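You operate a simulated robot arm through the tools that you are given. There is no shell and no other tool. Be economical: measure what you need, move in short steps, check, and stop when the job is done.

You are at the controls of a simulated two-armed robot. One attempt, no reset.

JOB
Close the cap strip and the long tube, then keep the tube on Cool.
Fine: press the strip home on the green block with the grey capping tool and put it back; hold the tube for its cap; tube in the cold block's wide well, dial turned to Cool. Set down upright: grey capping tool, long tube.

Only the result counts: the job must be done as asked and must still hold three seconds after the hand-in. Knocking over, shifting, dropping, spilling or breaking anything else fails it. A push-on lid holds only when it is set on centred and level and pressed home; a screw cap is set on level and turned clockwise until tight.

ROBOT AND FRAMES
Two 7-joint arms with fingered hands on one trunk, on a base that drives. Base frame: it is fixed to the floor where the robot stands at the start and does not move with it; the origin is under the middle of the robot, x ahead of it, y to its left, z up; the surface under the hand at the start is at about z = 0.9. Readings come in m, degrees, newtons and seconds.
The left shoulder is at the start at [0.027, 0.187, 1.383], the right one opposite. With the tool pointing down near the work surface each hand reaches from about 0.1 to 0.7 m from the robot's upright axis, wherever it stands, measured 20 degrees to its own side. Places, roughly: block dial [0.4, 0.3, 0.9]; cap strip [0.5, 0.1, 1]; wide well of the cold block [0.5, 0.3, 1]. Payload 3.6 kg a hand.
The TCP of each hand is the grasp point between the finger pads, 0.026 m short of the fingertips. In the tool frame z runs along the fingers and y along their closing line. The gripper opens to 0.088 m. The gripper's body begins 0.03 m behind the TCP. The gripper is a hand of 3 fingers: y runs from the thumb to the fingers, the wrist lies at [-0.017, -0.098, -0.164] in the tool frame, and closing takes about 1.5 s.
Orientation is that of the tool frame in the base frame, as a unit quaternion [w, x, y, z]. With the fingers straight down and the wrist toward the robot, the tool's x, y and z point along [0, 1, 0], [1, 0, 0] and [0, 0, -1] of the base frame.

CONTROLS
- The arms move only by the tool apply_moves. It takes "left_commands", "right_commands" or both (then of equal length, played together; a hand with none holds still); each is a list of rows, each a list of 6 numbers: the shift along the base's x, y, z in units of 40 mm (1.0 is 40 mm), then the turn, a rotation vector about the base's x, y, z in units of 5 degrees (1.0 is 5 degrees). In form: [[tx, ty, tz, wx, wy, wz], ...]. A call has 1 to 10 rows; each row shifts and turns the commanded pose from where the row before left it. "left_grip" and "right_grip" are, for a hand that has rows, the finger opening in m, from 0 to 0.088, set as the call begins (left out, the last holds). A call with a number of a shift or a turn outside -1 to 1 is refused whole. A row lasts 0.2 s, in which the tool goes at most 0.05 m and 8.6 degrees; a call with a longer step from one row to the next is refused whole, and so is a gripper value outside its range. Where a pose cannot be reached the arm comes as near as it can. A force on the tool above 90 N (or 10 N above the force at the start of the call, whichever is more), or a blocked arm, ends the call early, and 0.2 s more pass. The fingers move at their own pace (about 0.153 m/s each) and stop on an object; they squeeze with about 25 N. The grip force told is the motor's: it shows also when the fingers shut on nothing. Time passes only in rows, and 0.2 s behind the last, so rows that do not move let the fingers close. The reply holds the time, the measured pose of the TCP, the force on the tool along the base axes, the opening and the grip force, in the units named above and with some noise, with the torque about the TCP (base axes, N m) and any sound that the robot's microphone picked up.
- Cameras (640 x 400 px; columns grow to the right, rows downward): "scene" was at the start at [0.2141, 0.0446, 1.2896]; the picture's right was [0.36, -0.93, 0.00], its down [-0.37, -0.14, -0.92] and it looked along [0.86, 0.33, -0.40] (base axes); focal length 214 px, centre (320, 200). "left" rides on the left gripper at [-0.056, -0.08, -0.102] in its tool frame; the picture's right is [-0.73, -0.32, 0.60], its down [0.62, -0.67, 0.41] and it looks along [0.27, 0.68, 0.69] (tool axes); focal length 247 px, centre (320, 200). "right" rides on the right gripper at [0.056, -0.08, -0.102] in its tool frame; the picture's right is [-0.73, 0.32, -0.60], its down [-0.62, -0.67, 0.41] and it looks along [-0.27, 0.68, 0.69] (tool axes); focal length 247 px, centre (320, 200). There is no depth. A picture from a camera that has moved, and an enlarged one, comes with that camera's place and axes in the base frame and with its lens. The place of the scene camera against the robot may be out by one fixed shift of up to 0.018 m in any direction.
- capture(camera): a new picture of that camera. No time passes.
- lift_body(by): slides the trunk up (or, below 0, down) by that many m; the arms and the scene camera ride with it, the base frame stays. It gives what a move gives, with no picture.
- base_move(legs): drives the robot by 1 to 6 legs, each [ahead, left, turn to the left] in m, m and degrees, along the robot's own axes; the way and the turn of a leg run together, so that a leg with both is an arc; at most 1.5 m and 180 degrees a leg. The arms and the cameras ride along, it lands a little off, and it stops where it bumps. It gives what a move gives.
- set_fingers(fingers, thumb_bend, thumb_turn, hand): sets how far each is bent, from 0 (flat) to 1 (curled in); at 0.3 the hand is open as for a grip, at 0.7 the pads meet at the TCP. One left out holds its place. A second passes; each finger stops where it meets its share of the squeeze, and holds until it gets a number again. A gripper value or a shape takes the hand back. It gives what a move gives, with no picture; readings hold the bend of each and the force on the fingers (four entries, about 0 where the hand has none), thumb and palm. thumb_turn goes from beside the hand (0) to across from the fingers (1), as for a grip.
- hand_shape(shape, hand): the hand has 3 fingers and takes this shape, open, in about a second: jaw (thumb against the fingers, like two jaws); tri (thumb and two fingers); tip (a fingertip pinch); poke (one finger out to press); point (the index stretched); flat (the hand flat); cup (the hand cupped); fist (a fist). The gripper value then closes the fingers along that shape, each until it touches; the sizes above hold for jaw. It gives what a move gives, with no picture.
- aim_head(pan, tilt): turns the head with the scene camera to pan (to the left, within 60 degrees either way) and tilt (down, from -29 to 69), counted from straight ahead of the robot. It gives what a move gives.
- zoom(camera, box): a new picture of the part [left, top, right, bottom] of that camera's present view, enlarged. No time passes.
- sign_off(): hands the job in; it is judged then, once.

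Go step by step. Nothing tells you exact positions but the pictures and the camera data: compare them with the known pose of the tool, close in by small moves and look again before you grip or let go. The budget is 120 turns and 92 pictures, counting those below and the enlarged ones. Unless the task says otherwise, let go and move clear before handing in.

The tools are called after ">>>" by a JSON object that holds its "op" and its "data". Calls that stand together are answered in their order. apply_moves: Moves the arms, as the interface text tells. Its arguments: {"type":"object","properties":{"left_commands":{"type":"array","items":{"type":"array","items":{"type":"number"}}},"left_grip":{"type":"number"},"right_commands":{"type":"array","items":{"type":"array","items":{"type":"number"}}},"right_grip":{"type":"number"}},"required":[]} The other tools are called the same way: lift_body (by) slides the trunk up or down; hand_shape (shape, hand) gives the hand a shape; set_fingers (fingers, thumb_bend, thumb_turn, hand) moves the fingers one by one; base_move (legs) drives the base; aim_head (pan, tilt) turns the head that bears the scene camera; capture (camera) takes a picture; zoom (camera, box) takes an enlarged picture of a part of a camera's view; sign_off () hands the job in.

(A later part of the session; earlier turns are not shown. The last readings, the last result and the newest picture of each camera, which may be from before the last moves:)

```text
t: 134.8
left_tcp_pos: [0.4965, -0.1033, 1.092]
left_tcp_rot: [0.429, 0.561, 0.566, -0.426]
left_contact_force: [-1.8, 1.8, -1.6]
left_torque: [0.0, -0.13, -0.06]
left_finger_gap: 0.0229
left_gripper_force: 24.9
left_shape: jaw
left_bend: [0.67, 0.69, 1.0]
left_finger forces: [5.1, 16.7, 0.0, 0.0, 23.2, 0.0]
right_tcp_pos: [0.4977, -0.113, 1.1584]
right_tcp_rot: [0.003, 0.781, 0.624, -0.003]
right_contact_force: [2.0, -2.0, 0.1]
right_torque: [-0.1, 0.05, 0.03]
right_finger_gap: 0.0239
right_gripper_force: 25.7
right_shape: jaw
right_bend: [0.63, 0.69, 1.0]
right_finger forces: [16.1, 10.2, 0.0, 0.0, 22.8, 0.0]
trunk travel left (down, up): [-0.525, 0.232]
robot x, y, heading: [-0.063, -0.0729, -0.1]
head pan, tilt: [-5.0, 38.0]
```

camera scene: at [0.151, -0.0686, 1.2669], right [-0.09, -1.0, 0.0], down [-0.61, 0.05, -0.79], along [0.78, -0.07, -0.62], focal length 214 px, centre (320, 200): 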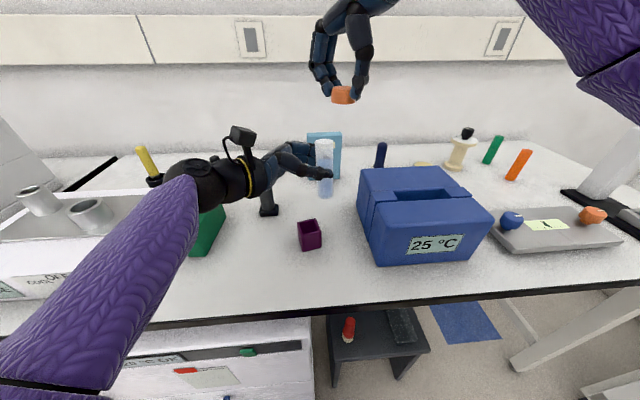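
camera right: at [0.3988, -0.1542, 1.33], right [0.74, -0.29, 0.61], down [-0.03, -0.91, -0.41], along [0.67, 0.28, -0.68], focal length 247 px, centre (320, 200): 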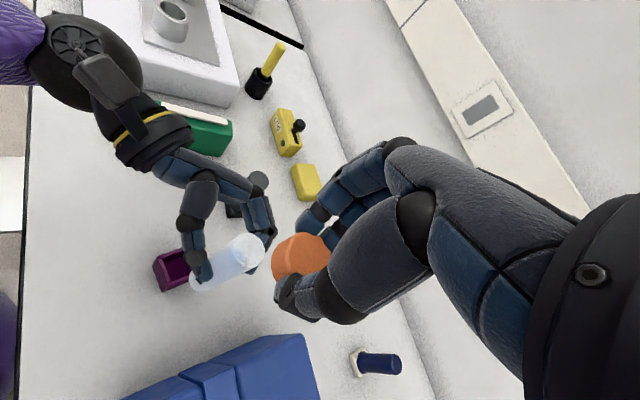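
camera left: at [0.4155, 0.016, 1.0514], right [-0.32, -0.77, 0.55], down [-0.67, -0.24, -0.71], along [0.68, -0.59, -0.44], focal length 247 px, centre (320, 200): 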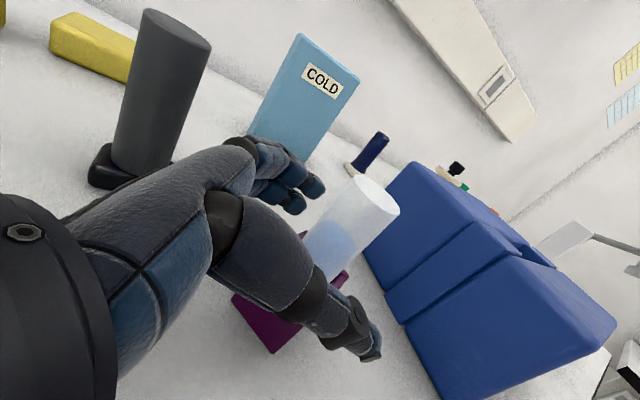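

The cap has moved down about 1.5 mm and stays level. I'll run two more strokes.

>>> {"op": "apply_moves", "data": {"right_commands": [[0, 0, 0, 0, 0, 0], [0, 0, 0, 0, 0, 0], [0, 0, 0, 0, 0, 0], [0, 0, 0, 0, 0, 1], [0, 0, 0, 0, 0, 1], [0, 0, 0, 0, 0, 1], [0, 0, 0, 0, 0, 1], [0, 0, 0, 0, 0, 1], [0, 0, 0, 0, 0, 1], [0, 0, 0, 0, 0, 1]], "right_grip": 0.065}}

>>> {"op": "apply_moves", "data": {"right_commands": [[0, 0, 0, 0, 0, 1], [0, 0, 0, 0, 0, 1], [0, 0, 0, 0, 0, 1], [0, 0, 0, 0, 0, 1], [0, 0, 0, 0, 0, 1], [0, 0, 0, 0, 0, 1]]}}

>>> {"op": "apply_moves", "data": {"right_commands": [[0, 0, 0, 0, 0, 0], [0, 0, 0, 0, 0, 0], [0, 0, 0, 0, 0, 0], [0, 0, 0, 0, 0, 0], [0, 0, 0, 0, 0, 0], [0, 0, 0, 0, 0, 0]], "right_grip": 0.0}}

>>> {"op": "apply_moves", "data": {"right_commands": [[0, 0, -0.03, 0, 0, -1], [0, 0, 0, 0, 0, -1], [0, 0, 0, 0, 0, -1], [0, 0, 0, 0, 0, -1], [0, 0, 0, 0, 0, -1], [0, 0, 0, 0, 0, -1], [0, 0, 0, 0, 0, -1], [0, 0, 0, 0, 0, -1], [0, 0, 0, 0, 0, -1], [0, 0, 0, 0, 0, -1]]}}

>>> {"op": "apply_moves", "data": {"right_commands": [[0, 0, 0, 0, 0, -1], [0, 0, 0, 0, 0, -1], [0, 0, 0, 0, 0, -1], [0, 0, 0, 0, 0, 0]]}}

>>> {"op": "apply_moves", "data": {"right_commands": [[0, 0, 0, 0, 0, 0], [0, 0, 0, 0, 0, 0], [0, 0, 0, 0, 0, 0], [0, 0, 0, 0, 0, 1], [0, 0, 0, 0, 0, 1], [0, 0, 0, 0, 0, 1], [0, 0, 0, 0, 0, 1], [0, 0, 0, 0, 0, 1], [0, 0, 0, 0, 0, 1], [0, 0, 0, 0, 0, 1]], "right_grip": 0.065}}

>>> {"op": "apply_moves", "data": {"right_commands": [[0, 0, 0, 0, 0, 1], [0, 0, 0, 0, 0, 1], [0, 0, 0, 0, 0, 1], [0, 0, 0, 0, 0, 1], [0, 0, 0, 0, 0, 1], [0, 0, 0, 0, 0, 1]]}}

>>> {"op": "apply_moves", "data": {"right_commands": [[0, 0, 0, 0, 0, 0], [0, 0, 0, 0, 0, 0], [0, 0, 0, 0, 0, 0], [0, 0, 0, 0, 0, 0], [0, 0, 0, 0, 0, 0], [0, 0, 0, 0, 0, 0]], "right_grip": 0.0}}

>>> {"op": "apply_moves", "data": {"right_commands": [[0, 0, -0.03, 0, 0, -1], [0, 0, 0, 0, 0, -1], [0, 0, 0, 0, 0, -1], [0, 0, 0, 0, 0, -1], [0, 0, 0, 0, 0, -1], [0, 0, 0, 0, 0, -1], [0, 0, 0, 0, 0, -1], [0, 0, 0, 0, 0, -1], [0, 0, 0, 0, 0, -1], [0, 0, 0, 0, 0, -1]]}}

>>> {"op": "apply_moves", "data": {"right_commands": [[0, 0, 0, 0, 0, -1], [0, 0, 0, 0, 0, -1], [0, 0, 0, 0, 0, -1], [0, 0, 0, 0, 0, 0]]}}

```text
t: 137.0
left_tcp_pos: [0.4965, -0.1033, 1.0913]
left_tcp_rot: [0.429, 0.562, 0.564, -0.427]
left_contact_force: [-0.2, 0.3, 0.0]
left_torque: [0.01, 0.0, 0.0]
left_finger_gap: 0.023
left_gripper_force: 25.4
left_shape: jaw
left_bend: [0.67, 0.69, 1.0]
left_finger forces: [10.5, 12.0, 0.0, 0.0, 22.1, 0.1]
right_tcp_pos: [0.4975, -0.1134, 1.159]
right_tcp_rot: [0.003, 0.557, 0.831, -0.002]
right_contact_force: [-0.4, 0.2, -0.1]
right_torque: [-0.03, -0.02, 0.02]
right_finger_gap: 0.0647
right_gripper_force: 0.0
right_shape: jaw
right_bend: [0.34, 0.53, 0.99]
right_finger forces: [0.0, 0.0, 0.0, 0.0, 0.0, 0.1]
trunk travel left (down, up): [-0.525, 0.232]
robot x, y, heading: [-0.0624, -0.0704, -0.4]
head pan, tilt: [-5.0, 38.0]
```

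```text
t: 138.4
left_tcp_pos: [0.4986, -0.1041, 1.0933]
left_tcp_rot: [0.428, 0.562, 0.564, -0.427]
left_contact_force: [-1.5, 0.0, -0.8]
left_torque: [0.02, -0.04, -0.01]
left_finger_gap: 0.0229
left_gripper_force: 25.0
left_shape: jaw
left_bend: [0.67, 0.69, 1.0]
left_finger forces: [10.4, 12.0, 0.1, 0.0, 22.1, 0.0]
right_tcp_pos: [0.496, -0.1127, 1.1581]
right_tcp_rot: [0.003, 0.323, 0.946, 0.0]
right_contact_force: [0.2, 0.7, 0.6]
right_torque: [0.0, -0.03, -0.03]
right_finger_gap: 0.0647
right_gripper_force: 0.1
right_shape: jaw
right_bend: [0.34, 0.53, 0.99]
right_finger forces: [0.0, 0.0, 0.0, 0.1, 0.1, 0.0]
trunk travel left (down, up): [-0.525, 0.232]
robot x, y, heading: [-0.0609, -0.0691, 0.1]
head pan, tilt: [-5.0, 38.0]
```

```text
t: 139.8
left_tcp_pos: [0.4964, -0.1038, 1.0927]
left_tcp_rot: [0.428, 0.562, 0.565, -0.427]
left_contact_force: [-1.1, -3.9, -1.7]
left_torque: [0.09, 0.0, 0.03]
left_finger_gap: 0.0227
left_gripper_force: 25.1
left_shape: jaw
left_bend: [0.67, 0.69, 1.0]
left_finger forces: [10.7, 11.8, 0.1, 0.1, 23.6, 0.0]
right_tcp_pos: [0.4967, -0.1129, 1.1589]
right_tcp_rot: [0.004, 0.323, 0.946, -0.002]
right_contact_force: [1.3, 4.4, 1.3]
right_torque: [0.23, -0.06, 0.0]
right_finger_gap: 0.0244
right_gripper_force: 25.2
right_shape: jaw
right_bend: [0.62, 0.69, 1.0]
right_finger forces: [25.3, 2.1, 0.0, 0.0, 21.9, 0.0]
trunk travel left (down, up): [-0.525, 0.232]
robot x, y, heading: [-0.0616, -0.0732, -0.3]
head pan, tilt: [-5.0, 38.0]
```

```text
t: 142.0
left_tcp_pos: [0.4974, -0.1033, 1.0922]
left_tcp_rot: [0.429, 0.562, 0.565, -0.426]
left_contact_force: [-0.9, 0.0, -1.5]
left_torque: [0.0, -0.15, -0.07]
left_finger_gap: 0.0225
left_gripper_force: 24.7
left_shape: jaw
left_bend: [0.67, 0.69, 1.0]
left_finger forces: [6.0, 16.1, 0.1, 0.0, 23.1, 0.1]
right_tcp_pos: [0.4973, -0.1138, 1.1567]
right_tcp_rot: [0.004, 0.693, 0.721, -0.003]
right_contact_force: [0.8, -1.1, 1.1]
right_torque: [-0.06, 0.02, 0.07]
right_finger_gap: 0.0239
right_gripper_force: 25.1
right_shape: jaw
right_bend: [0.62, 0.69, 1.0]
right_finger forces: [18.2, 7.8, 0.0, 0.0, 23.2, 0.0]
trunk travel left (down, up): [-0.525, 0.232]
robot x, y, heading: [-0.0638, -0.0706, 0.1]
head pan, tilt: [-5.0, 38.0]
```

```text
t: 143.0
left_tcp_pos: [0.4973, -0.1032, 1.0923]
left_tcp_rot: [0.428, 0.562, 0.565, -0.426]
left_contact_force: [-0.5, 2.0, -0.8]
left_torque: [0.0, -0.07, -0.02]
left_finger_gap: 0.0224
left_gripper_force: 24.7
left_shape: jaw
left_bend: [0.67, 0.69, 1.0]
left_finger forces: [5.9, 16.1, 0.1, 0.1, 22.8, 0.0]
right_tcp_pos: [0.4972, -0.113, 1.1577]
right_tcp_rot: [0.002, 0.782, 0.624, -0.003]
right_contact_force: [0.6, -1.2, 0.2]
right_torque: [-0.13, 0.03, 0.01]
right_finger_gap: 0.0237
right_gripper_force: 25.0
right_shape: jaw
right_bend: [0.62, 0.69, 1.0]
right_finger forces: [17.6, 8.5, 0.0, 0.0, 22.8, 0.0]
trunk travel left (down, up): [-0.525, 0.232]
robot x, y, heading: [-0.0642, -0.0674, 0.3]
head pan, tilt: [-5.0, 38.0]
```

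```text
t: 145.2
left_tcp_pos: [0.4974, -0.1033, 1.0919]
left_tcp_rot: [0.429, 0.562, 0.565, -0.426]
left_contact_force: [0.0, -0.5, -1.0]
left_torque: [0.03, 0.01, 0.0]
left_finger_gap: 0.0227
left_gripper_force: 24.9
left_shape: jaw
left_bend: [0.68, 0.7, 1.0]
left_finger forces: [7.7, 12.8, 0.0, 0.0, 21.1, 0.1]
right_tcp_pos: [0.497, -0.113, 1.1564]
right_tcp_rot: [0.002, 0.556, 0.831, -0.002]
right_contact_force: [0.8, -0.5, 0.3]
right_torque: [0.02, -0.02, 0.03]
right_finger_gap: 0.0645
right_gripper_force: 0.1
right_shape: jaw
right_bend: [0.34, 0.53, 0.99]
right_finger forces: [0.1, 0.0, 0.0, 0.0, 0.0, 0.1]
trunk travel left (down, up): [-0.525, 0.232]
robot x, y, heading: [-0.0648, -0.0681, -0.2]
head pan, tilt: [-5.0, 38.0]
```

```text
t: 146.6
left_tcp_pos: [0.4981, -0.1029, 1.0912]
left_tcp_rot: [0.429, 0.562, 0.564, -0.426]
left_contact_force: [0.5, 1.1, 0.1]
left_torque: [-0.04, -0.03, -0.01]
left_finger_gap: 0.0225
left_gripper_force: 24.7
left_shape: jaw
left_bend: [0.68, 0.7, 1.0]
left_finger forces: [7.7, 12.8, 0.1, 0.1, 21.1, 0.0]
right_tcp_pos: [0.4983, -0.114, 1.1565]
right_tcp_rot: [0.004, 0.322, 0.947, -0.001]
right_contact_force: [-0.1, -0.4, 0.7]
right_torque: [0.01, 0.04, 0.0]
right_finger_gap: 0.0647
right_gripper_force: 0.1
right_shape: jaw
right_bend: [0.34, 0.53, 0.99]
right_finger forces: [0.0, 0.0, 0.0, 0.0, 0.0, 0.0]
trunk travel left (down, up): [-0.525, 0.232]
robot x, y, heading: [-0.0639, -0.069, -0.2]
head pan, tilt: [-5.0, 38.0]
```

```text
t: 148.0
left_tcp_pos: [0.4976, -0.1038, 1.0922]
left_tcp_rot: [0.428, 0.562, 0.564, -0.427]
left_contact_force: [-1.8, -6.8, -2.5]
left_torque: [0.14, -0.03, 0.09]
left_finger_gap: 0.0224
left_gripper_force: 25.4
left_shape: jaw
left_bend: [0.68, 0.69, 1.0]
left_finger forces: [11.2, 10.9, 0.0, 0.0, 22.8, 0.0]
right_tcp_pos: [0.4974, -0.1139, 1.1565]
right_tcp_rot: [0.003, 0.323, 0.946, -0.002]
right_contact_force: [1.1, 6.9, 2.7]
right_torque: [0.35, -0.01, -0.07]
right_finger_gap: 0.0239
right_gripper_force: 25.1
right_shape: jaw
right_bend: [0.58, 0.71, 1.0]
right_finger forces: [27.9, 0.1, 0.1, 0.1, 21.0, 0.0]
trunk travel left (down, up): [-0.525, 0.232]
robot x, y, heading: [-0.0614, -0.0747, -0.2]
head pan, tilt: [-5.0, 38.0]
```

```text
t: 150.2
left_tcp_pos: [0.4973, -0.1028, 1.0922]
left_tcp_rot: [0.428, 0.562, 0.564, -0.427]
left_contact_force: [-4.9, -2.9, 0.3]
left_torque: [-0.06, -0.04, -0.42]
left_finger_gap: 0.0218
left_gripper_force: 24.4
left_shape: jaw
left_bend: [0.68, 0.7, 1.0]
left_finger forces: [3.6, 21.2, 0.0, 0.0, 23.7, 0.1]
right_tcp_pos: [0.4969, -0.1136, 1.1567]
right_tcp_rot: [0.003, 0.693, 0.721, -0.003]
right_contact_force: [4.0, 1.9, -0.7]
right_torque: [0.14, -0.2, 0.41]
right_finger_gap: 0.0214
right_gripper_force: 25.0
right_shape: jaw
right_bend: [0.61, 0.71, 1.0]
right_finger forces: [13.8, 13.5, 0.1, 0.0, 25.0, 0.0]
trunk travel left (down, up): [-0.525, 0.232]
robot x, y, heading: [-0.0564, -0.073, -0.2]
head pan, tilt: [-5.0, 38.0]
```

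```text
t: 151.2
left_tcp_pos: [0.4984, -0.1031, 1.0933]
left_tcp_rot: [0.429, 0.562, 0.564, -0.427]
left_contact_force: [-4.3, 0.3, 1.5]
left_torque: [-0.13, -0.1, -0.34]
left_finger_gap: 0.0221
left_gripper_force: 24.9
left_shape: jaw
left_bend: [0.68, 0.7, 1.0]
left_finger forces: [1.8, 21.0, 0.1, 0.1, 24.2, 0.1]
right_tcp_pos: [0.4975, -0.1136, 1.1534]
right_tcp_rot: [0.001, 0.782, 0.624, -0.004]
right_contact_force: [4.7, -0.9, -3.3]
right_torque: [0.08, -0.19, 0.28]
right_finger_gap: 0.0189
right_gripper_force: 24.8
right_shape: jaw
right_bend: [0.62, 0.72, 1.0]
right_finger forces: [18.7, 6.2, 0.0, 0.1, 25.0, 0.0]
trunk travel left (down, up): [-0.525, 0.232]
robot x, y, heading: [-0.0615, -0.0714, -0.2]
head pan, tilt: [-5.0, 38.0]
```

The z-torque rose to 0.4 N·m, so the cap is tightening. I'll look.

>>> {"op": "zoom", "data": {"camera": "scene", "box": [280, 90, 370, 200]}}

```text
3.64 times, centred on (325, 145) of scene
camera zoom: at [0.1513, -0.0682, 1.2668], right [-0.09, -1.0, 0.0], down [-0.61, 0.05, -0.79], along [0.78, -0.07, -0.62], focal length 780 px, centre (302, 400)
```

zoom: 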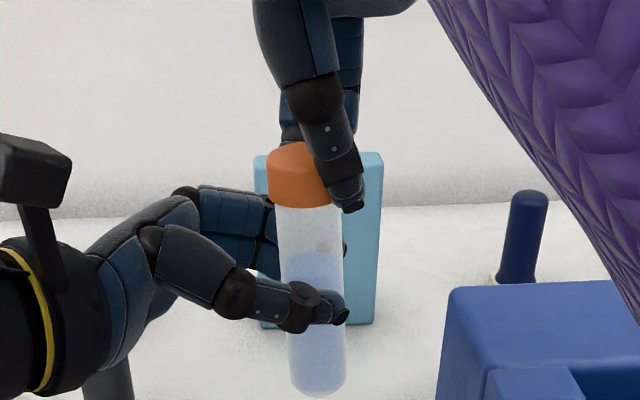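

The grip slid about 7 mm off the cap's centre and tilted the tube a little. I'll release, recentre at +50° and check.

>>> {"op": "apply_moves", "data": {"right_commands": [[0, 0, 0, 0, 0, 0], [0, 0, 0, 0, 0, 0], [0, 0, 0, 0, 0, 0], [0, 0.02, 0, 0, 0, 1], [0, 0.02, 0, 0, 0, 1], [0, 0.02, 0, 0, 0, 1], [0, 0.02, 0, 0, 0, 1], [0, 0.02, 0, 0, 0, 1], [0, 0.02, 0, 0, 0, 1], [0, 0.02, 0, 0, 0, 1]], "right_grip": 0.07}}

>>> {"op": "apply_moves", "data": {"right_commands": [[0, 0, 0, 0, 0, 1], [0, 0, 0, 0, 0, 1], [0, 0, 0, 0, 0, 1], [0, 0, 0, 0, 0, 0]]}}

>>> {"op": "zoom", "data": {"camera": "scene", "box": [280, 90, 370, 200]}}

```text
t: 153.4
left_tcp_pos: [0.4982, -0.1037, 1.0912]
left_tcp_rot: [0.428, 0.561, 0.566, -0.426]
left_contact_force: [-0.3, 0.4, -0.2]
left_torque: [0.0, 0.0, 0.0]
left_finger_gap: 0.0217
left_gripper_force: 25.2
left_shape: jaw
left_bend: [0.68, 0.71, 0.98]
left_finger forces: [6.8, 14.9, 0.0, 0.0, 20.6, 0.0]
right_tcp_pos: [0.4971, -0.1085, 1.1557]
right_tcp_rot: [0.003, 0.556, 0.831, -0.002]
right_contact_force: [0.1, -0.4, 0.1]
right_torque: [-0.01, -0.01, 0.03]
right_finger_gap: 0.0696
right_gripper_force: 0.0
right_shape: jaw
right_bend: [0.33, 0.47, 0.99]
right_finger forces: [0.1, 0.0, 0.1, 0.0, 0.1, 0.0]
trunk travel left (down, up): [-0.525, 0.232]
robot x, y, heading: [-0.0653, -0.0741, 0.1]
head pan, tilt: [-5.0, 38.0]
```

```text
t: 154.4
left_tcp_pos: [0.4979, -0.1035, 1.0931]
left_tcp_rot: [0.429, 0.562, 0.565, -0.426]
left_contact_force: [-0.5, 0.2, -0.9]
left_torque: [-0.02, 0.02, 0.02]
left_finger_gap: 0.0217
left_gripper_force: 24.8
left_shape: jaw
left_bend: [0.68, 0.71, 0.98]
left_finger forces: [6.7, 15.0, 0.1, 0.1, 20.6, 0.0]
right_tcp_pos: [0.4964, -0.1085, 1.1568]
right_tcp_rot: [0.003, 0.444, 0.896, -0.002]
right_contact_force: [0.5, -0.3, 0.1]
right_torque: [0.01, 0.02, -0.02]
right_finger_gap: 0.0697
right_gripper_force: 0.1
right_shape: jaw
right_bend: [0.33, 0.47, 0.99]
right_finger forces: [0.1, 0.1, 0.0, 0.0, 0.0, 0.1]
trunk travel left (down, up): [-0.525, 0.232]
robot x, y, heading: [-0.0626, -0.0767, -0.3]
head pan, tilt: [-5.0, 38.0]
```

```text
3.64 times, centred on (325, 145) of scene
camera zoom: at [0.1512, -0.0678, 1.2668], right [-0.09, -1.0, 0.0], down [-0.61, 0.05, -0.79], along [0.78, -0.07, -0.62], focal length 780 px, centre (302, 400)
```

zoom: 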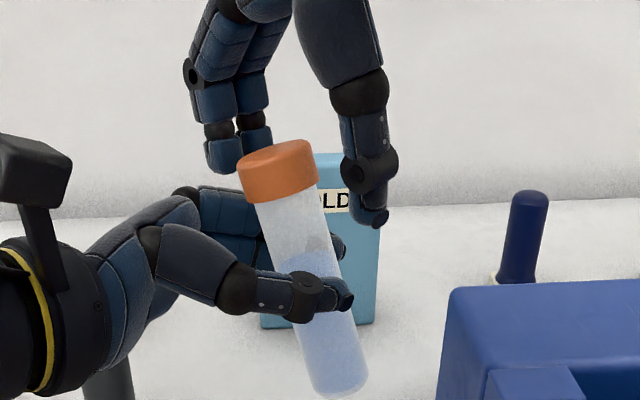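

The cap is on square, but the tube has swung about 15° in the left hand's pinch. I'll lift the right hand clear and roll the left hand back so the tube stands vertical.

>>> {"op": "apply_moves", "data": {"right_commands": [[0, -0.1, 0.7, 0, 0, 0], [0, 0, 0.8, 0, 0, 0], [0, 0, 0, 0, 0, 0], [0, 0, 0, 0, 0, 0], [0, 0, 0, 0, 0, 0], [0, 0, 0, 0, 0, 0]], "left_commands": [[0, 0, 0, 0, 0, 0], [0, 0, 0, 0, 0, 0], [0, 0, 0, 1, 0, 0], [0, 0, 0, 1, 0, 0], [0, 0, 0, 0.8, 0, 0], [0, 0, 0, 0, 0, 0]]}}

>>> {"op": "zoom", "data": {"camera": "scene", "box": [270, 80, 370, 200]}}

>>> {"op": "zoom", "data": {"camera": "right", "box": [160, 150, 400, 350]}}

```text
t: 155.8
left_tcp_pos: [0.4959, -0.1084, 1.0934]
left_tcp_rot: [0.358, 0.609, 0.61, -0.36]
left_contact_force: [0.0, 0.1, -0.8]
left_torque: [-0.01, -0.02, -0.04]
left_finger_gap: 0.0219
left_gripper_force: 25.5
left_shape: jaw
left_bend: [0.68, 0.71, 0.98]
left_finger forces: [6.6, 14.9, 0.0, 0.1, 20.6, 0.0]
right_tcp_pos: [0.4968, -0.1125, 1.2158]
right_tcp_rot: [0.004, 0.444, 0.896, -0.002]
right_contact_force: [-0.5, -0.2, -0.2]
right_torque: [-0.01, -0.02, -0.04]
right_finger_gap: 0.0696
right_gripper_force: 0.0
right_shape: jaw
right_bend: [0.33, 0.47, 0.99]
right_finger forces: [0.0, 0.0, 0.0, 0.1, 0.1, 0.1]
trunk travel left (down, up): [-0.525, 0.232]
robot x, y, heading: [-0.0599, -0.0735, 0.0]
head pan, tilt: [-5.0, 38.0]
```

```text
3.33 times, centred on (320, 140) of scene
camera zoom: at [0.1512, -0.0679, 1.2668], right [-0.09, -1.0, 0.0], down [-0.61, 0.05, -0.79], along [0.78, -0.07, -0.62], focal length 715 px, centre (320, 400)
```

zoom: 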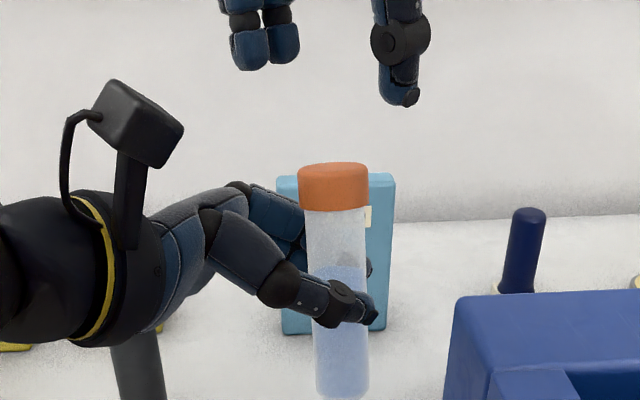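

```text
2.00 times, centred on (280, 250) of right
camera zoom: at [0.3986, -0.115, 1.3175], right [0.7, -0.39, 0.6], down [-0.15, -0.9, -0.41], along [0.7, 0.19, -0.69], focal length 494 px, centre (400, 100)
```

zoom: 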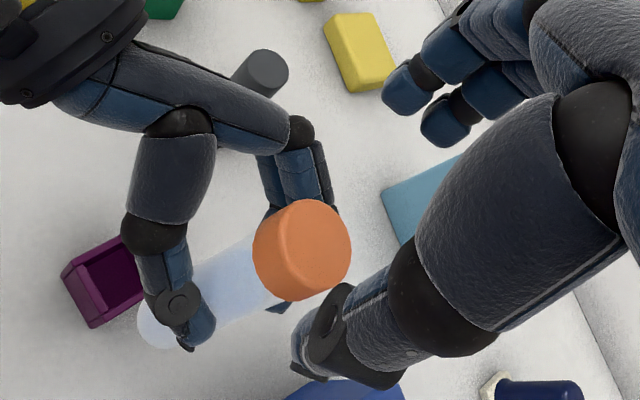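

The tube is nearly vertical again, with about 3° left. I'll correct that, then grip the cap deeper and centred at [0.499, -0.118].

>>> {"op": "apply_moves", "data": {"left_commands": [[0, 0, 0, 0.7, 0, 0], [0, 0, 0, 0, 0, 0], [0, 0, 0, 0, 0, 0], [0, 0, 0, 0, 0, 0], [0, 0, 0, 0, 0, 0]], "right_commands": [[0.05, -0.13, 0, 0, 0, 0], [0, 0, -0.6, 0, 0, 0], [0, 0, -0.6, 0, 0, 0], [0, 0, -0.5, 0, 0, 0], [0, 0, 0, 0, 0, 0]]}}

>>> {"op": "apply_moves", "data": {"right_commands": [[0, 0, 0, 0, 0, 0], [0, 0, 0, 0, 0, 0], [0, 0, 0, 0, 0, 0], [0, 0, 0, 0, 0, 0], [0, 0, 0, 0, 0, 0], [0, 0, 0, 0, 0, 0], [0, 0, 0, 0, 0, 0]], "right_grip": 0.0}}

>>> {"op": "zoom", "data": {"camera": "scene", "box": [270, 80, 370, 200]}}

```text
t: 157.0
left_tcp_pos: [0.4947, -0.1085, 1.0911]
left_tcp_rot: [0.336, 0.619, 0.622, -0.341]
left_contact_force: [-4.5, 3.2, -11.1]
left_torque: [-0.43, 0.25, 0.22]
left_finger_gap: 0.0217
left_gripper_force: 25.2
left_shape: jaw
left_bend: [0.71, 0.71, 0.98]
left_finger forces: [6.9, 15.2, 0.0, 0.0, 21.1, 0.0]
right_tcp_pos: [0.4999, -0.1164, 1.1509]
right_tcp_rot: [0.006, 0.445, 0.895, 0.0]
right_contact_force: [4.5, -4.2, 11.6]
right_torque: [0.34, -0.43, -0.23]
right_finger_gap: 0.0709
right_gripper_force: 0.1
right_shape: jaw
right_bend: [0.31, 0.47, 0.99]
right_finger forces: [0.0, 0.0, 0.0, 0.0, 0.1, 0.1]
trunk travel left (down, up): [-0.525, 0.232]
robot x, y, heading: [-0.0622, -0.0688, -0.2]
head pan, tilt: [-5.0, 38.0]
```

```text
t: 158.6
left_tcp_pos: [0.4931, -0.1104, 1.0933]
left_tcp_rot: [0.337, 0.62, 0.62, -0.342]
left_contact_force: [-28.1, 0.4, -12.4]
left_torque: [-0.39, -0.55, 0.85]
left_finger_gap: 0.0186
left_gripper_force: 25.0
left_shape: jaw
left_bend: [0.71, 0.74, 0.94]
left_finger forces: [5.1, 18.3, 0.0, 0.0, 21.0, 0.3]
right_tcp_pos: [0.5019, -0.1175, 1.1505]
right_tcp_rot: [0.008, 0.445, 0.896, 0.001]
right_contact_force: [28.0, -0.5, 10.6]
right_torque: [0.42, -0.99, -1.09]
right_finger_gap: 0.0411
right_gripper_force: 24.8
right_shape: jaw
right_bend: [0.32, 0.82, 1.0]
right_finger forces: [0.0, 0.1, 0.1, 0.1, 6.2, 0.0]
trunk travel left (down, up): [-0.525, 0.232]
robot x, y, heading: [-0.0633, -0.0731, -0.1]
head pan, tilt: [-5.0, 38.0]
```

```text
3.33 times, centred on (320, 140) of scene
camera zoom: at [0.1512, -0.068, 1.2668], right [-0.09, -1.0, 0.0], down [-0.61, 0.05, -0.79], along [0.78, -0.07, -0.62], focal length 715 px, centre (320, 400)
```

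zoom: 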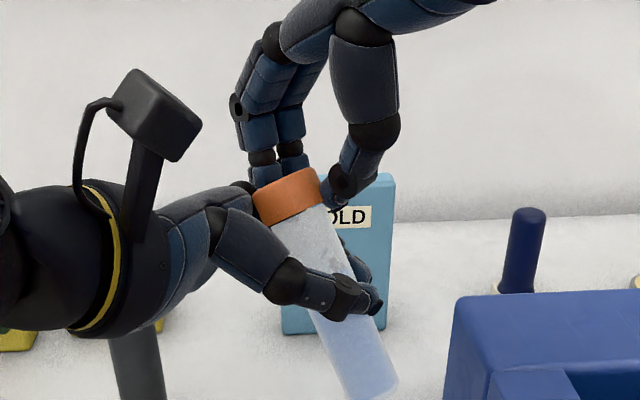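

The right fingers collided with the left hand, so I'll open and lift the right hand clear. The cap torque already reached 0.4 N·m, so next I'll re-level the tube with the left hand.

>>> {"op": "apply_moves", "data": {"right_commands": [[0, 0, 0, 0, 0, 0], [0, 0, 0, 0, 0, 0], [0, 0, 0, 0, 0, 0], [0, 0, 0, 0, 0, 0]], "right_grip": 0.088}}

>>> {"op": "apply_moves", "data": {"right_commands": [[0, -0.1, 0.6, 0, 0, 0], [0, -0.1, 0.9, 0, 0, 0], [0, -0.5, 0.7, 0, 0, 0], [-0.3, -0.9, 0.2, 0, 0, 0], [-0.3, -0.9, 0, 0, 0, 0], [-0.3, -0.9, 0, 0, 0, 0], [0, 0, 0, 0, 0, 0]], "left_commands": [[0, 0, 0, 0, 0, 0], [0, 0, 0, 0, 0, 0], [0, 0, 0, 0, 0, 0], [0, 0, 0, 1, 0, 0], [0, 0, 0, 1, 0, 0], [0, 0, 0, 1, 0, 0], [0, 0, 0, 1, 0, 0]]}}

>>> {"op": "capture", "data": {"camera": "scene"}}

```text
t: 159.6
left_tcp_pos: [0.496, -0.1086, 1.0975]
left_tcp_rot: [0.342, 0.62, 0.619, -0.34]
left_contact_force: [-6.1, -1.5, 1.7]
left_torque: [0.1, -0.27, 0.18]
left_finger_gap: 0.0191
left_gripper_force: 25.1
left_shape: jaw
left_bend: [0.72, 0.74, 0.94]
left_finger forces: [2.4, 18.3, 0.0, 0.0, 19.9, 0.1]
right_tcp_pos: [0.4983, -0.1157, 1.1455]
right_tcp_rot: [0.001, 0.443, 0.897, -0.003]
right_contact_force: [6.4, 0.6, -2.2]
right_torque: [-0.07, -0.07, -0.21]
right_finger_gap: 0.0879
right_gripper_force: 0.0
right_shape: jaw
right_bend: [0.28, 0.3, 0.98]
right_finger forces: [0.0, 0.1, 0.1, 0.1, 0.0, 0.0]
trunk travel left (down, up): [-0.525, 0.232]
robot x, y, heading: [-0.0641, -0.0711, -0.1]
head pan, tilt: [-5.0, 38.0]
```

```text
t: 161.2
left_tcp_pos: [0.496, -0.1083, 1.0956]
left_tcp_rot: [0.227, 0.67, 0.67, -0.227]
left_contact_force: [0.8, -0.3, -0.3]
left_torque: [-0.04, 0.03, 0.0]
left_finger_gap: 0.0189
left_gripper_force: 25.1
left_shape: jaw
left_bend: [0.72, 0.74, 0.94]
left_finger forces: [2.5, 18.1, 0.0, 0.0, 19.6, 0.0]
right_tcp_pos: [0.4631, -0.2524, 1.2433]
right_tcp_rot: [0.004, 0.444, 0.896, -0.002]
right_contact_force: [0.6, 0.1, -0.3]
right_torque: [-0.02, -0.04, -0.02]
right_finger_gap: 0.0877
right_gripper_force: 0.1
right_shape: jaw
right_bend: [0.3, 0.3, 0.98]
right_finger forces: [0.0, 0.0, 0.0, 0.0, 0.0, 0.0]
trunk travel left (down, up): [-0.525, 0.232]
robot x, y, heading: [-0.0668, -0.0727, -0.2]
head pan, tilt: [-5.0, 38.0]
```

```text
7 pictures are left
camera scene: at [0.1515, -0.0673, 1.2668], right [-0.09, -1.0, 0.0], down [-0.61, 0.05, -0.79], along [0.78, -0.07, -0.62], focal length 214 px, centre (320, 200)
```

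scene: 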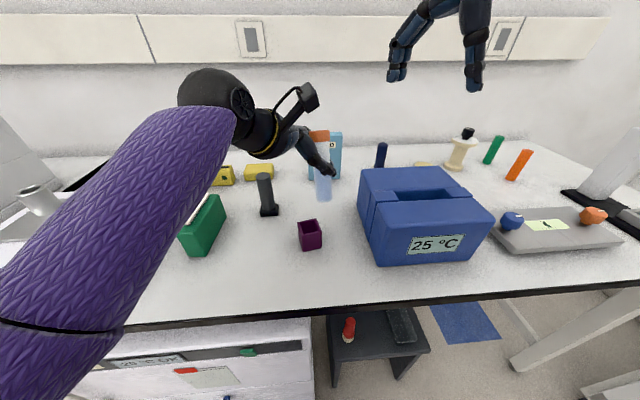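

The tube hangs within about 3° of vertical. I'll correct that, raise it, drive left, and carry it over the wide well at about [0.508, 0.334] with the rim near z 1.02.

>>> {"op": "apply_moves", "data": {"left_commands": [[0, 0, 0.5, 0.35, 0, 0], [0, 0, 0.6, 0.35, 0, 0], [0, 0, 0.7, 0, 0, 0], [0, 0, 0.7, 0, 0, 0], [0, 0, 0, 0, 0, 0]]}}

>>> {"op": "base_move", "data": {"legs": [[0, 0.1, 0]]}}

>>> {"op": "apply_moves", "data": {"left_commands": [[0, 0.7, 0, 0, 0, 0], [0, 0.8, 0, 0, 0, 0], [0, 0.8, 0, 0, 0, 0], [0, 0.8, 0, 0, 0, 0], [0, 0.8, 0, 0, 0, 0], [0, 0.8, 0, 0, 0, 0], [0, 0.8, 0, 0, 0, 0], [0, 0.8, 0, 0, 0, 0], [0, 0.8, 0, 0, 0, 0], [0, 0, 0, 0, 0, 0]]}}

```text
t: 162.4
left_tcp_pos: [0.4953, -0.109, 1.1933]
left_tcp_rot: [0.207, 0.676, 0.676, -0.206]
left_contact_force: [0.4, 1.0, -0.1]
left_torque: [-0.02, 0.03, 0.01]
left_finger_gap: 0.0191
left_gripper_force: 24.5
left_shape: jaw
left_bend: [0.72, 0.74, 0.94]
left_finger forces: [2.4, 18.2, 0.1, 0.0, 19.6, 0.0]
right_tcp_pos: [0.4626, -0.2521, 1.2448]
right_tcp_rot: [0.004, 0.444, 0.896, -0.002]
right_contact_force: [-0.9, -0.2, 0.4]
right_torque: [0.0, -0.01, 0.02]
right_finger_gap: 0.0881
right_gripper_force: 0.0
right_shape: jaw
right_bend: [0.3, 0.3, 0.98]
right_finger forces: [0.0, 0.0, 0.0, 0.0, 0.0, 0.1]
trunk travel left (down, up): [-0.525, 0.232]
robot x, y, heading: [-0.0598, -0.073, -0.3]
head pan, tilt: [-5.0, 38.0]
```

```text
t: 163.5
left_tcp_pos: [0.4962, -0.0068, 1.1946]
left_tcp_rot: [0.206, 0.676, 0.676, -0.207]
left_contact_force: [0.4, -0.4, -0.6]
left_torque: [-0.01, 0.02, -0.03]
left_finger_gap: 0.019
left_gripper_force: 24.8
left_shape: jaw
left_bend: [0.72, 0.74, 0.94]
left_finger forces: [2.4, 18.2, 0.0, 0.1, 19.6, 0.1]
right_tcp_pos: [0.4625, -0.1508, 1.2452]
right_tcp_rot: [0.004, 0.445, 0.896, -0.001]
right_contact_force: [-0.8, -0.8, -0.4]
right_torque: [0.0, 0.01, -0.01]
right_finger_gap: 0.0875
right_gripper_force: 0.1
right_shape: jaw
right_bend: [0.3, 0.3, 0.98]
right_finger forces: [0.0, 0.1, 0.0, 0.0, 0.1, 0.1]
trunk travel left (down, up): [-0.525, 0.232]
robot x, y, heading: [-0.0646, 0.0285, 0.2]
head pan, tilt: [-5.0, 38.0]
```

```text
t: 165.7
left_tcp_pos: [0.4966, 0.2764, 1.1931]
left_tcp_rot: [0.207, 0.676, 0.677, -0.206]
left_contact_force: [-1.6, 1.0, -0.2]
left_torque: [0.01, 0.03, -0.01]
left_finger_gap: 0.0191
left_gripper_force: 24.8
left_shape: jaw
left_bend: [0.72, 0.74, 0.94]
left_finger forces: [2.0, 18.2, 0.0, 0.0, 19.5, 0.0]
right_tcp_pos: [0.463, -0.1525, 1.2431]
right_tcp_rot: [0.004, 0.444, 0.896, -0.002]
right_contact_force: [0.9, 0.4, 0.1]
right_torque: [0.03, 0.0, 0.0]
right_finger_gap: 0.0879
right_gripper_force: 0.1
right_shape: jaw
right_bend: [0.3, 0.3, 0.98]
right_finger forces: [0.0, 0.0, 0.0, 0.1, 0.0, 0.0]
trunk travel left (down, up): [-0.525, 0.232]
robot x, y, heading: [-0.0602, 0.0321, -0.1]
head pan, tilt: [-5.0, 38.0]
```

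Now over the well, I'll lower to a few centimetres above the rim and look with both cameras.

>>> {"op": "apply_moves", "data": {"left_commands": [[0.13, 0.8, 0, 0, 0, 0], [0.13, 0.8, -0.3, 0, 0, 0], [0, 0, -0.6, 0, 0, 0], [0, 0, -0.4, 0, 0, 0], [0, 0, 0, 0, 0, 0]]}}

>>> {"op": "aim_head", "data": {"pan": 35, "tilt": 30}}

>>> {"op": "zoom", "data": {"camera": "scene", "box": [200, 80, 440, 320]}}

>>> {"op": "capture", "data": {"camera": "left"}}

```text
t: 166.9
left_tcp_pos: [0.5069, 0.34, 1.142]
left_tcp_rot: [0.207, 0.676, 0.676, -0.207]
left_contact_force: [-0.3, 0.6, -0.1]
left_torque: [0.0, 0.01, 0.03]
left_finger_gap: 0.0192
left_gripper_force: 24.9
left_shape: jaw
left_bend: [0.72, 0.74, 0.94]
left_finger forces: [2.0, 18.3, 0.1, 0.0, 19.5, 0.1]
right_tcp_pos: [0.4626, -0.1531, 1.2445]
right_tcp_rot: [0.004, 0.444, 0.896, -0.002]
right_contact_force: [-0.2, -0.1, -0.6]
right_torque: [0.0, 0.0, 0.0]
right_finger_gap: 0.0877
right_gripper_force: 0.2
right_shape: jaw
right_bend: [0.3, 0.3, 0.98]
right_finger forces: [0.0, 0.0, 0.1, 0.0, 0.1, 0.0]
trunk travel left (down, up): [-0.525, 0.232]
robot x, y, heading: [-0.0615, 0.03, 0.1]
head pan, tilt: [-5.0, 38.0]
```

```text
t: 168.0
left_tcp_pos: [0.506, 0.3403, 1.1419]
left_tcp_rot: [0.207, 0.677, 0.676, -0.207]
left_contact_force: [0.3, -0.5, -0.7]
left_torque: [0.01, -0.02, -0.03]
left_finger_gap: 0.0192
left_gripper_force: 25.6
left_shape: jaw
left_bend: [0.72, 0.74, 0.94]
left_finger forces: [2.0, 18.4, 0.1, 0.0, 19.4, 0.0]
right_tcp_pos: [0.4626, -0.15, 1.2436]
right_tcp_rot: [0.004, 0.444, 0.896, -0.001]
right_contact_force: [-0.2, 0.2, -0.4]
right_torque: [-0.01, 0.02, 0.02]
right_finger_gap: 0.0878
right_gripper_force: 0.1
right_shape: jaw
right_bend: [0.3, 0.3, 0.98]
right_finger forces: [0.0, 0.0, 0.1, 0.1, 0.1, 0.0]
trunk travel left (down, up): [-0.525, 0.232]
robot x, y, heading: [-0.0652, 0.0312, 0.0]
head pan, tilt: [35.0, 30.0]
```

```text
1.67 times, centred on (320, 200) of scene
camera zoom: at [0.1395, 0.0916, 1.2792], right [0.57, -0.82, 0.0], down [-0.41, -0.29, -0.87], along [0.71, 0.5, -0.5], focal length 358 px, centre (320, 200)
```

zoom: 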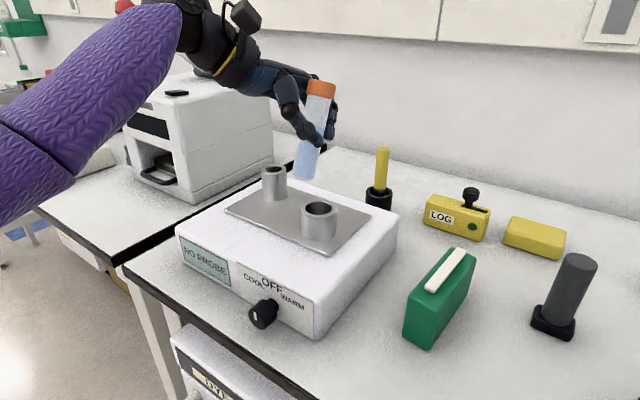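

```text
5 pictures are left
camera left: at [0.4257, 0.3507, 1.2596], right [-0.32, -0.94, -0.09], down [-0.67, 0.29, -0.69], along [0.68, -0.16, -0.72], focal length 247 px, centre (320, 200)
```

left: 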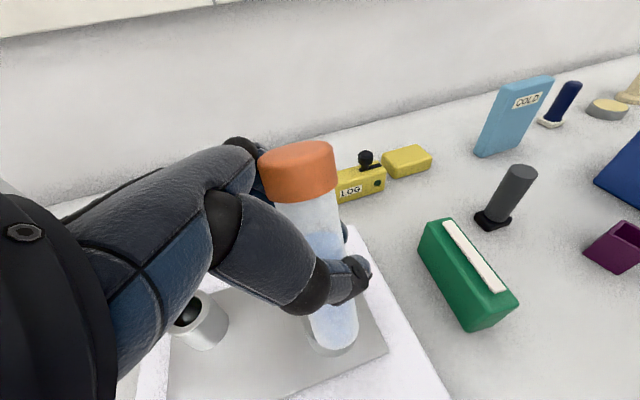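

The tube's lower end overlaps the well in this view, so I'll zoom to separate them.

>>> {"op": "zoom", "data": {"camera": "left", "box": [240, 120, 420, 380]}}

```text
1.54 times, centred on (330, 250) of left
camera zoom: at [0.4257, 0.3507, 1.2596], right [-0.32, -0.94, -0.09], down [-0.67, 0.29, -0.69], along [0.68, -0.16, -0.72], focal length 380 px, centre (305, 123)
```

zoom: 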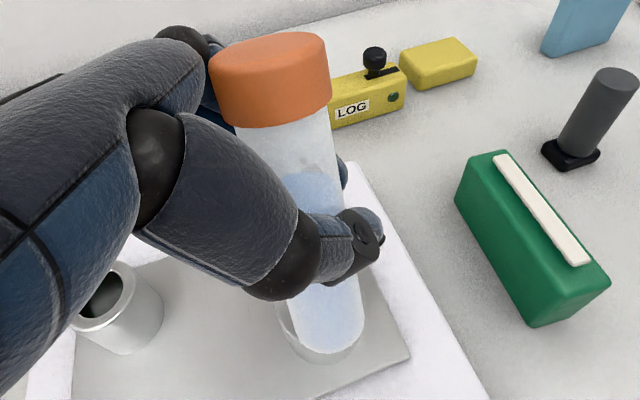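

The tube leans about 15° toward +x. I'll tilt it back, shift over the well and look again.

>>> {"op": "apply_moves", "data": {"left_commands": [[0.1, -0.04, 0, 0, -1, 0], [0.1, -0.04, 0, 0, -1, 0], [0.1, -0.04, 0, 0, -1, 0], [0, 0, 0, 0, 0, 0], [0, 0, 0, 0, 0, 0]]}}

>>> {"op": "zoom", "data": {"camera": "scene", "box": [270, 100, 380, 230]}}

```text
t: 169.2
left_tcp_pos: [0.5185, 0.3339, 1.1416]
left_tcp_rot: [0.293, 0.698, 0.643, -0.117]
left_contact_force: [0.2, -0.3, -0.8]
left_torque: [0.01, 0.02, 0.03]
left_finger_gap: 0.019
left_gripper_force: 25.0
left_shape: jaw
left_bend: [0.72, 0.74, 0.94]
left_finger forces: [1.8, 18.1, 0.0, 0.0, 19.4, 0.1]
right_tcp_pos: [0.4632, -0.1513, 1.2434]
right_tcp_rot: [0.004, 0.444, 0.896, -0.001]
right_contact_force: [-0.7, -0.5, 0.1]
right_torque: [-0.01, -0.01, -0.02]
right_finger_gap: 0.0878
right_gripper_force: 0.2
right_shape: jaw
right_bend: [0.3, 0.3, 0.98]
right_finger forces: [0.1, 0.0, 0.0, 0.1, 0.0, 0.0]
trunk travel left (down, up): [-0.525, 0.232]
robot x, y, heading: [-0.0601, 0.0273, 0.1]
head pan, tilt: [35.0, 30.0]
```

```text
3.08 times, centred on (325, 165) of scene
camera zoom: at [0.1394, 0.0917, 1.2792], right [0.57, -0.82, 0.0], down [-0.41, -0.29, -0.87], along [0.71, 0.5, -0.5], focal length 660 px, centre (305, 308)
```

zoom: 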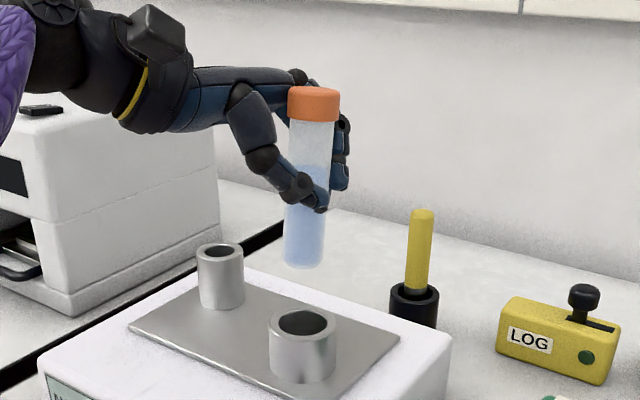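

The tube is near vertical and laterally in line with the well. I'll make a small depth correction and lower slowly, feeling for the rim.

>>> {"op": "apply_moves", "data": {"left_commands": [[-0.06, -0.04, -0.2, 0, 0, 0], [0, 0, -0.2, 0, 0, 0], [0, 0, -0.2, 0, 0, 0], [0, 0, -0.15, 0, 0, 0], [0, 0, 0, 0, 0, 0]]}}

>>> {"op": "apply_moves", "data": {"left_commands": [[0, 0, -0.1, 0, 0, 0], [0, 0, -0.1, 0, 0, 0], [0, 0, -0.1, 0, 0, 0], [0, 0, -0.1, 0, 0, 0], [0, 0, 0, 0, 0, 0]]}}

```text
t: 170.4
left_tcp_pos: [0.515, 0.3332, 1.1103]
left_tcp_rot: [0.293, 0.697, 0.644, -0.117]
left_contact_force: [-0.4, 0.4, -0.6]
left_torque: [-0.01, -0.03, -0.02]
left_finger_gap: 0.0189
left_gripper_force: 24.7
left_shape: jaw
left_bend: [0.72, 0.74, 0.94]
left_finger forces: [1.8, 18.2, 0.0, 0.1, 19.3, 0.0]
right_tcp_pos: [0.4631, -0.1507, 1.2435]
right_tcp_rot: [0.004, 0.444, 0.896, -0.002]
right_contact_force: [0.1, -0.5, 0.2]
right_torque: [-0.01, 0.01, 0.02]
right_finger_gap: 0.0878
right_gripper_force: 0.2
right_shape: jaw
right_bend: [0.3, 0.3, 0.98]
right_finger forces: [0.1, 0.0, 0.0, 0.0, 0.0, 0.1]
trunk travel left (down, up): [-0.525, 0.232]
robot x, y, heading: [-0.0587, 0.0261, -0.0]
head pan, tilt: [35.0, 30.0]
```

```text
t: 171.6
left_tcp_pos: [0.5159, 0.3335, 1.0951]
left_tcp_rot: [0.293, 0.698, 0.643, -0.116]
left_contact_force: [0.5, -0.4, 0.3]
left_torque: [0.0, -0.01, 0.02]
left_finger_gap: 0.0189
left_gripper_force: 24.8
left_shape: jaw
left_bend: [0.72, 0.74, 0.94]
left_finger forces: [1.9, 18.2, 0.1, 0.0, 19.4, 0.0]
right_tcp_pos: [0.4631, -0.1518, 1.2436]
right_tcp_rot: [0.004, 0.444, 0.896, -0.002]
right_contact_force: [-1.0, 0.1, 0.5]
right_torque: [-0.02, -0.02, -0.03]
right_finger_gap: 0.0878
right_gripper_force: 0.0
right_shape: jaw
right_bend: [0.3, 0.3, 0.98]
right_finger forces: [0.0, 0.1, 0.0, 0.0, 0.1, 0.0]
trunk travel left (down, up): [-0.525, 0.232]
robot x, y, heading: [-0.0623, 0.0286, 0.1]
head pan, tilt: [35.0, 30.0]
```

No contact yet, so I'll keep lowering in small steps.

>>> {"op": "apply_moves", "data": {"left_commands": [[0, 0, -0.08, 0, 0, 0], [0, 0, -0.08, 0, 0, 0], [0, 0, -0.08, 0, 0, 0], [0, 0, 0, 0, 0, 0]]}}

>>> {"op": "apply_moves", "data": {"left_commands": [[0, 0, -0.08, 0, 0, 0], [0, 0, -0.08, 0, 0, 0], [0, 0, 0, 0, 0, 0]]}}

```text
t: 172.6
left_tcp_pos: [0.5156, 0.3334, 1.0873]
left_tcp_rot: [0.293, 0.697, 0.645, -0.116]
left_contact_force: [1.1, 0.1, 4.6]
left_torque: [-0.04, 0.03, 0.01]
left_finger_gap: 0.019
left_gripper_force: 24.8
left_shape: jaw
left_bend: [0.72, 0.74, 0.94]
left_finger forces: [2.8, 18.6, 0.1, 0.0, 19.7, 0.0]
right_tcp_pos: [0.4632, -0.1518, 1.2434]
right_tcp_rot: [0.004, 0.444, 0.896, -0.002]
right_contact_force: [0.6, -0.1, -0.4]
right_torque: [-0.01, -0.03, -0.01]
right_finger_gap: 0.0879
right_gripper_force: 0.0
right_shape: jaw
right_bend: [0.3, 0.3, 0.98]
right_finger forces: [0.1, 0.1, 0.0, 0.0, 0.0, 0.1]
trunk travel left (down, up): [-0.525, 0.232]
robot x, y, heading: [-0.0649, 0.0271, 0.1]
head pan, tilt: [35.0, 30.0]
```

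```text
t: 173.4
left_tcp_pos: [0.5156, 0.3341, 1.0851]
left_tcp_rot: [0.297, 0.697, 0.643, -0.113]
left_contact_force: [6.4, 2.8, 25.6]
left_torque: [-0.18, 0.19, -0.02]
left_finger_gap: 0.0196
left_gripper_force: 25.0
left_shape: jaw
left_bend: [0.73, 0.75, 0.93]
left_finger forces: [8.8, 17.4, 0.0, 0.0, 19.7, 0.2]
right_tcp_pos: [0.4619, -0.1526, 1.2436]
right_tcp_rot: [0.005, 0.444, 0.896, -0.001]
right_contact_force: [-0.6, 0.9, -0.8]
right_torque: [-0.01, -0.08, 0.01]
right_finger_gap: 0.0876
right_gripper_force: 0.0
right_shape: jaw
right_bend: [0.3, 0.3, 0.98]
right_finger forces: [0.1, 0.0, 0.0, 0.1, 0.0, 0.0]
trunk travel left (down, up): [-0.525, 0.232]
robot x, y, heading: [-0.0628, 0.0265, 0.0]
head pan, tilt: [35.0, 30.0]
```

It touched the rim, and the reaction pushes toward +x/+y, so the hole lies slightly that way. I'll lift 4 mm, shift, and retry.

>>> {"op": "apply_moves", "data": {"left_commands": [[0, 0, 0.15, 0, 0, 0], [0.09, 0.05, 0, 0, 0, 0], [0, 0, -0.05, 0, 0, 0], [0, 0, -0.06, 0, 0, 0], [0, 0, 0, 0, 0, 0]]}}

>>> {"op": "apply_moves", "data": {"left_commands": [[0, 0, -0.06, 0, 0, 0], [0, 0, -0.06, 0, 0, 0], [0, 0, 0, 0, 0, 0]]}}

```text
t: 174.6
left_tcp_pos: [0.518, 0.334, 1.0845]
left_tcp_rot: [0.295, 0.697, 0.643, -0.116]
left_contact_force: [1.9, -0.1, 19.9]
left_torque: [-0.33, 0.38, -0.01]
left_finger_gap: 0.0198
left_gripper_force: 24.7
left_shape: jaw
left_bend: [0.73, 0.75, 0.93]
left_finger forces: [12.5, 12.0, 0.0, 0.0, 22.1, 0.0]
right_tcp_pos: [0.4614, -0.1525, 1.2449]
right_tcp_rot: [0.004, 0.445, 0.896, -0.001]
right_contact_force: [0.1, -0.4, 0.4]
right_torque: [-0.03, 0.02, 0.0]
right_finger_gap: 0.0879
right_gripper_force: 0.0
right_shape: jaw
right_bend: [0.3, 0.3, 0.98]
right_finger forces: [0.0, 0.0, 0.0, 0.0, 0.0, 0.0]
trunk travel left (down, up): [-0.525, 0.232]
robot x, y, heading: [-0.0642, 0.0307, -0.0]
head pan, tilt: [35.0, 30.0]
```

```text
t: 175.4
left_tcp_pos: [0.5181, 0.3352, 1.0819]
left_tcp_rot: [0.297, 0.698, 0.642, -0.113]
left_contact_force: [2.2, 1.0, 27.0]
left_torque: [-0.45, 0.55, -0.07]
left_finger_gap: 0.02
left_gripper_force: 25.1
left_shape: jaw
left_bend: [0.73, 0.76, 0.92]
left_finger forces: [15.6, 9.0, 0.0, 0.0, 22.2, 0.1]
right_tcp_pos: [0.4613, -0.1524, 1.2449]
right_tcp_rot: [0.004, 0.444, 0.896, -0.001]
right_contact_force: [0.8, -0.5, -0.9]
right_torque: [0.02, 0.03, 0.01]
right_finger_gap: 0.0877
right_gripper_force: 0.0
right_shape: jaw
right_bend: [0.3, 0.3, 0.98]
right_finger forces: [0.0, 0.0, 0.1, 0.1, 0.0, 0.0]
trunk travel left (down, up): [-0.525, 0.232]
robot x, y, heading: [-0.0622, 0.0309, 0.2]
head pan, tilt: [35.0, 30.0]
```

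The contact torque puts the touch point on the tube's near-right edge, so it still needs +x/+y. I'll lift, shift 4–5 mm and retry.

>>> {"op": "apply_moves", "data": {"left_commands": [[0, 0, 0.15, 0, 0, 0], [0, 0, 0.1, 0, 0, 0], [0.1, 0.12, 0, 0, 0, 0], [0, 0, -0.08, 0, 0, 0], [0, 0, -0.08, 0, 0, 0], [0, 0, 0, 0, 0, 0]]}}

>>> {"op": "apply_moves", "data": {"left_commands": [[0, 0, -0.05, 0, 0, 0], [0, 0, -0.05, 0, 0, 0], [0, 0, 0, 0, 0, 0]]}}

```text
t: 176.8
left_tcp_pos: [0.5222, 0.3384, 1.083]
left_tcp_rot: [0.293, 0.698, 0.643, -0.118]
left_contact_force: [-1.0, -6.8, 5.0]
left_torque: [-0.33, 0.28, 0.14]
left_finger_gap: 0.0186
left_gripper_force: 25.4
left_shape: jaw
left_bend: [0.73, 0.76, 0.92]
left_finger forces: [11.2, 9.0, 0.1, 0.0, 24.5, 0.0]
right_tcp_pos: [0.4609, -0.1531, 1.244]
right_tcp_rot: [0.002, 0.443, 0.896, 0.0]
right_contact_force: [-0.3, -0.4, -0.5]
right_torque: [-0.02, 0.0, 0.01]
right_finger_gap: 0.0878
right_gripper_force: 0.1
right_shape: jaw
right_bend: [0.3, 0.3, 0.98]
right_finger forces: [0.1, 0.0, 0.0, 0.1, 0.1, 0.2]
trunk travel left (down, up): [-0.525, 0.232]
robot x, y, heading: [-0.0627, 0.0284, -0.0]
head pan, tilt: [35.0, 30.0]
```

```text
t: 177.6
left_tcp_pos: [0.523, 0.3385, 1.0797]
left_tcp_rot: [0.296, 0.697, 0.643, -0.115]
left_contact_force: [1.5, -8.0, 17.9]
left_torque: [-0.27, 0.38, 0.09]
left_finger_gap: 0.0193
left_gripper_force: 25.2
left_shape: jaw
left_bend: [0.73, 0.76, 0.92]
left_finger forces: [12.5, 8.0, 0.0, 0.1, 23.3, 0.0]
right_tcp_pos: [0.4601, -0.154, 1.2445]
right_tcp_rot: [0.003, 0.443, 0.896, -0.002]
right_contact_force: [-0.7, 0.1, -0.3]
right_torque: [0.0, 0.03, 0.01]
right_finger_gap: 0.0876
right_gripper_force: 0.1
right_shape: jaw
right_bend: [0.3, 0.3, 0.98]
right_finger forces: [0.1, 0.0, 0.0, 0.0, 0.0, 0.0]
trunk travel left (down, up): [-0.525, 0.232]
robot x, y, heading: [-0.0629, 0.0295, -0.2]
head pan, tilt: [35.0, 30.0]
```

The reaction changed direction. I'll spend one picture to see how the tube stands at the rim.

>>> {"op": "zoom", "data": {"camera": "scene", "box": [270, 110, 380, 240]}}

```text
3.08 times, centred on (325, 175) of scene
camera zoom: at [0.1382, 0.0896, 1.2797], right [0.57, -0.82, 0.0], down [-0.41, -0.29, -0.87], along [0.71, 0.5, -0.5], focal length 660 px, centre (305, 277)
```

zoom: 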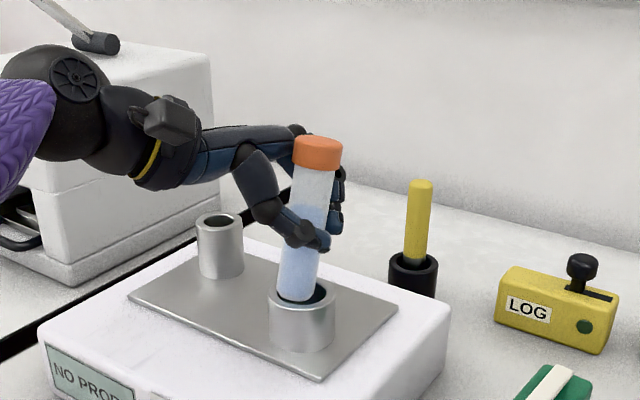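

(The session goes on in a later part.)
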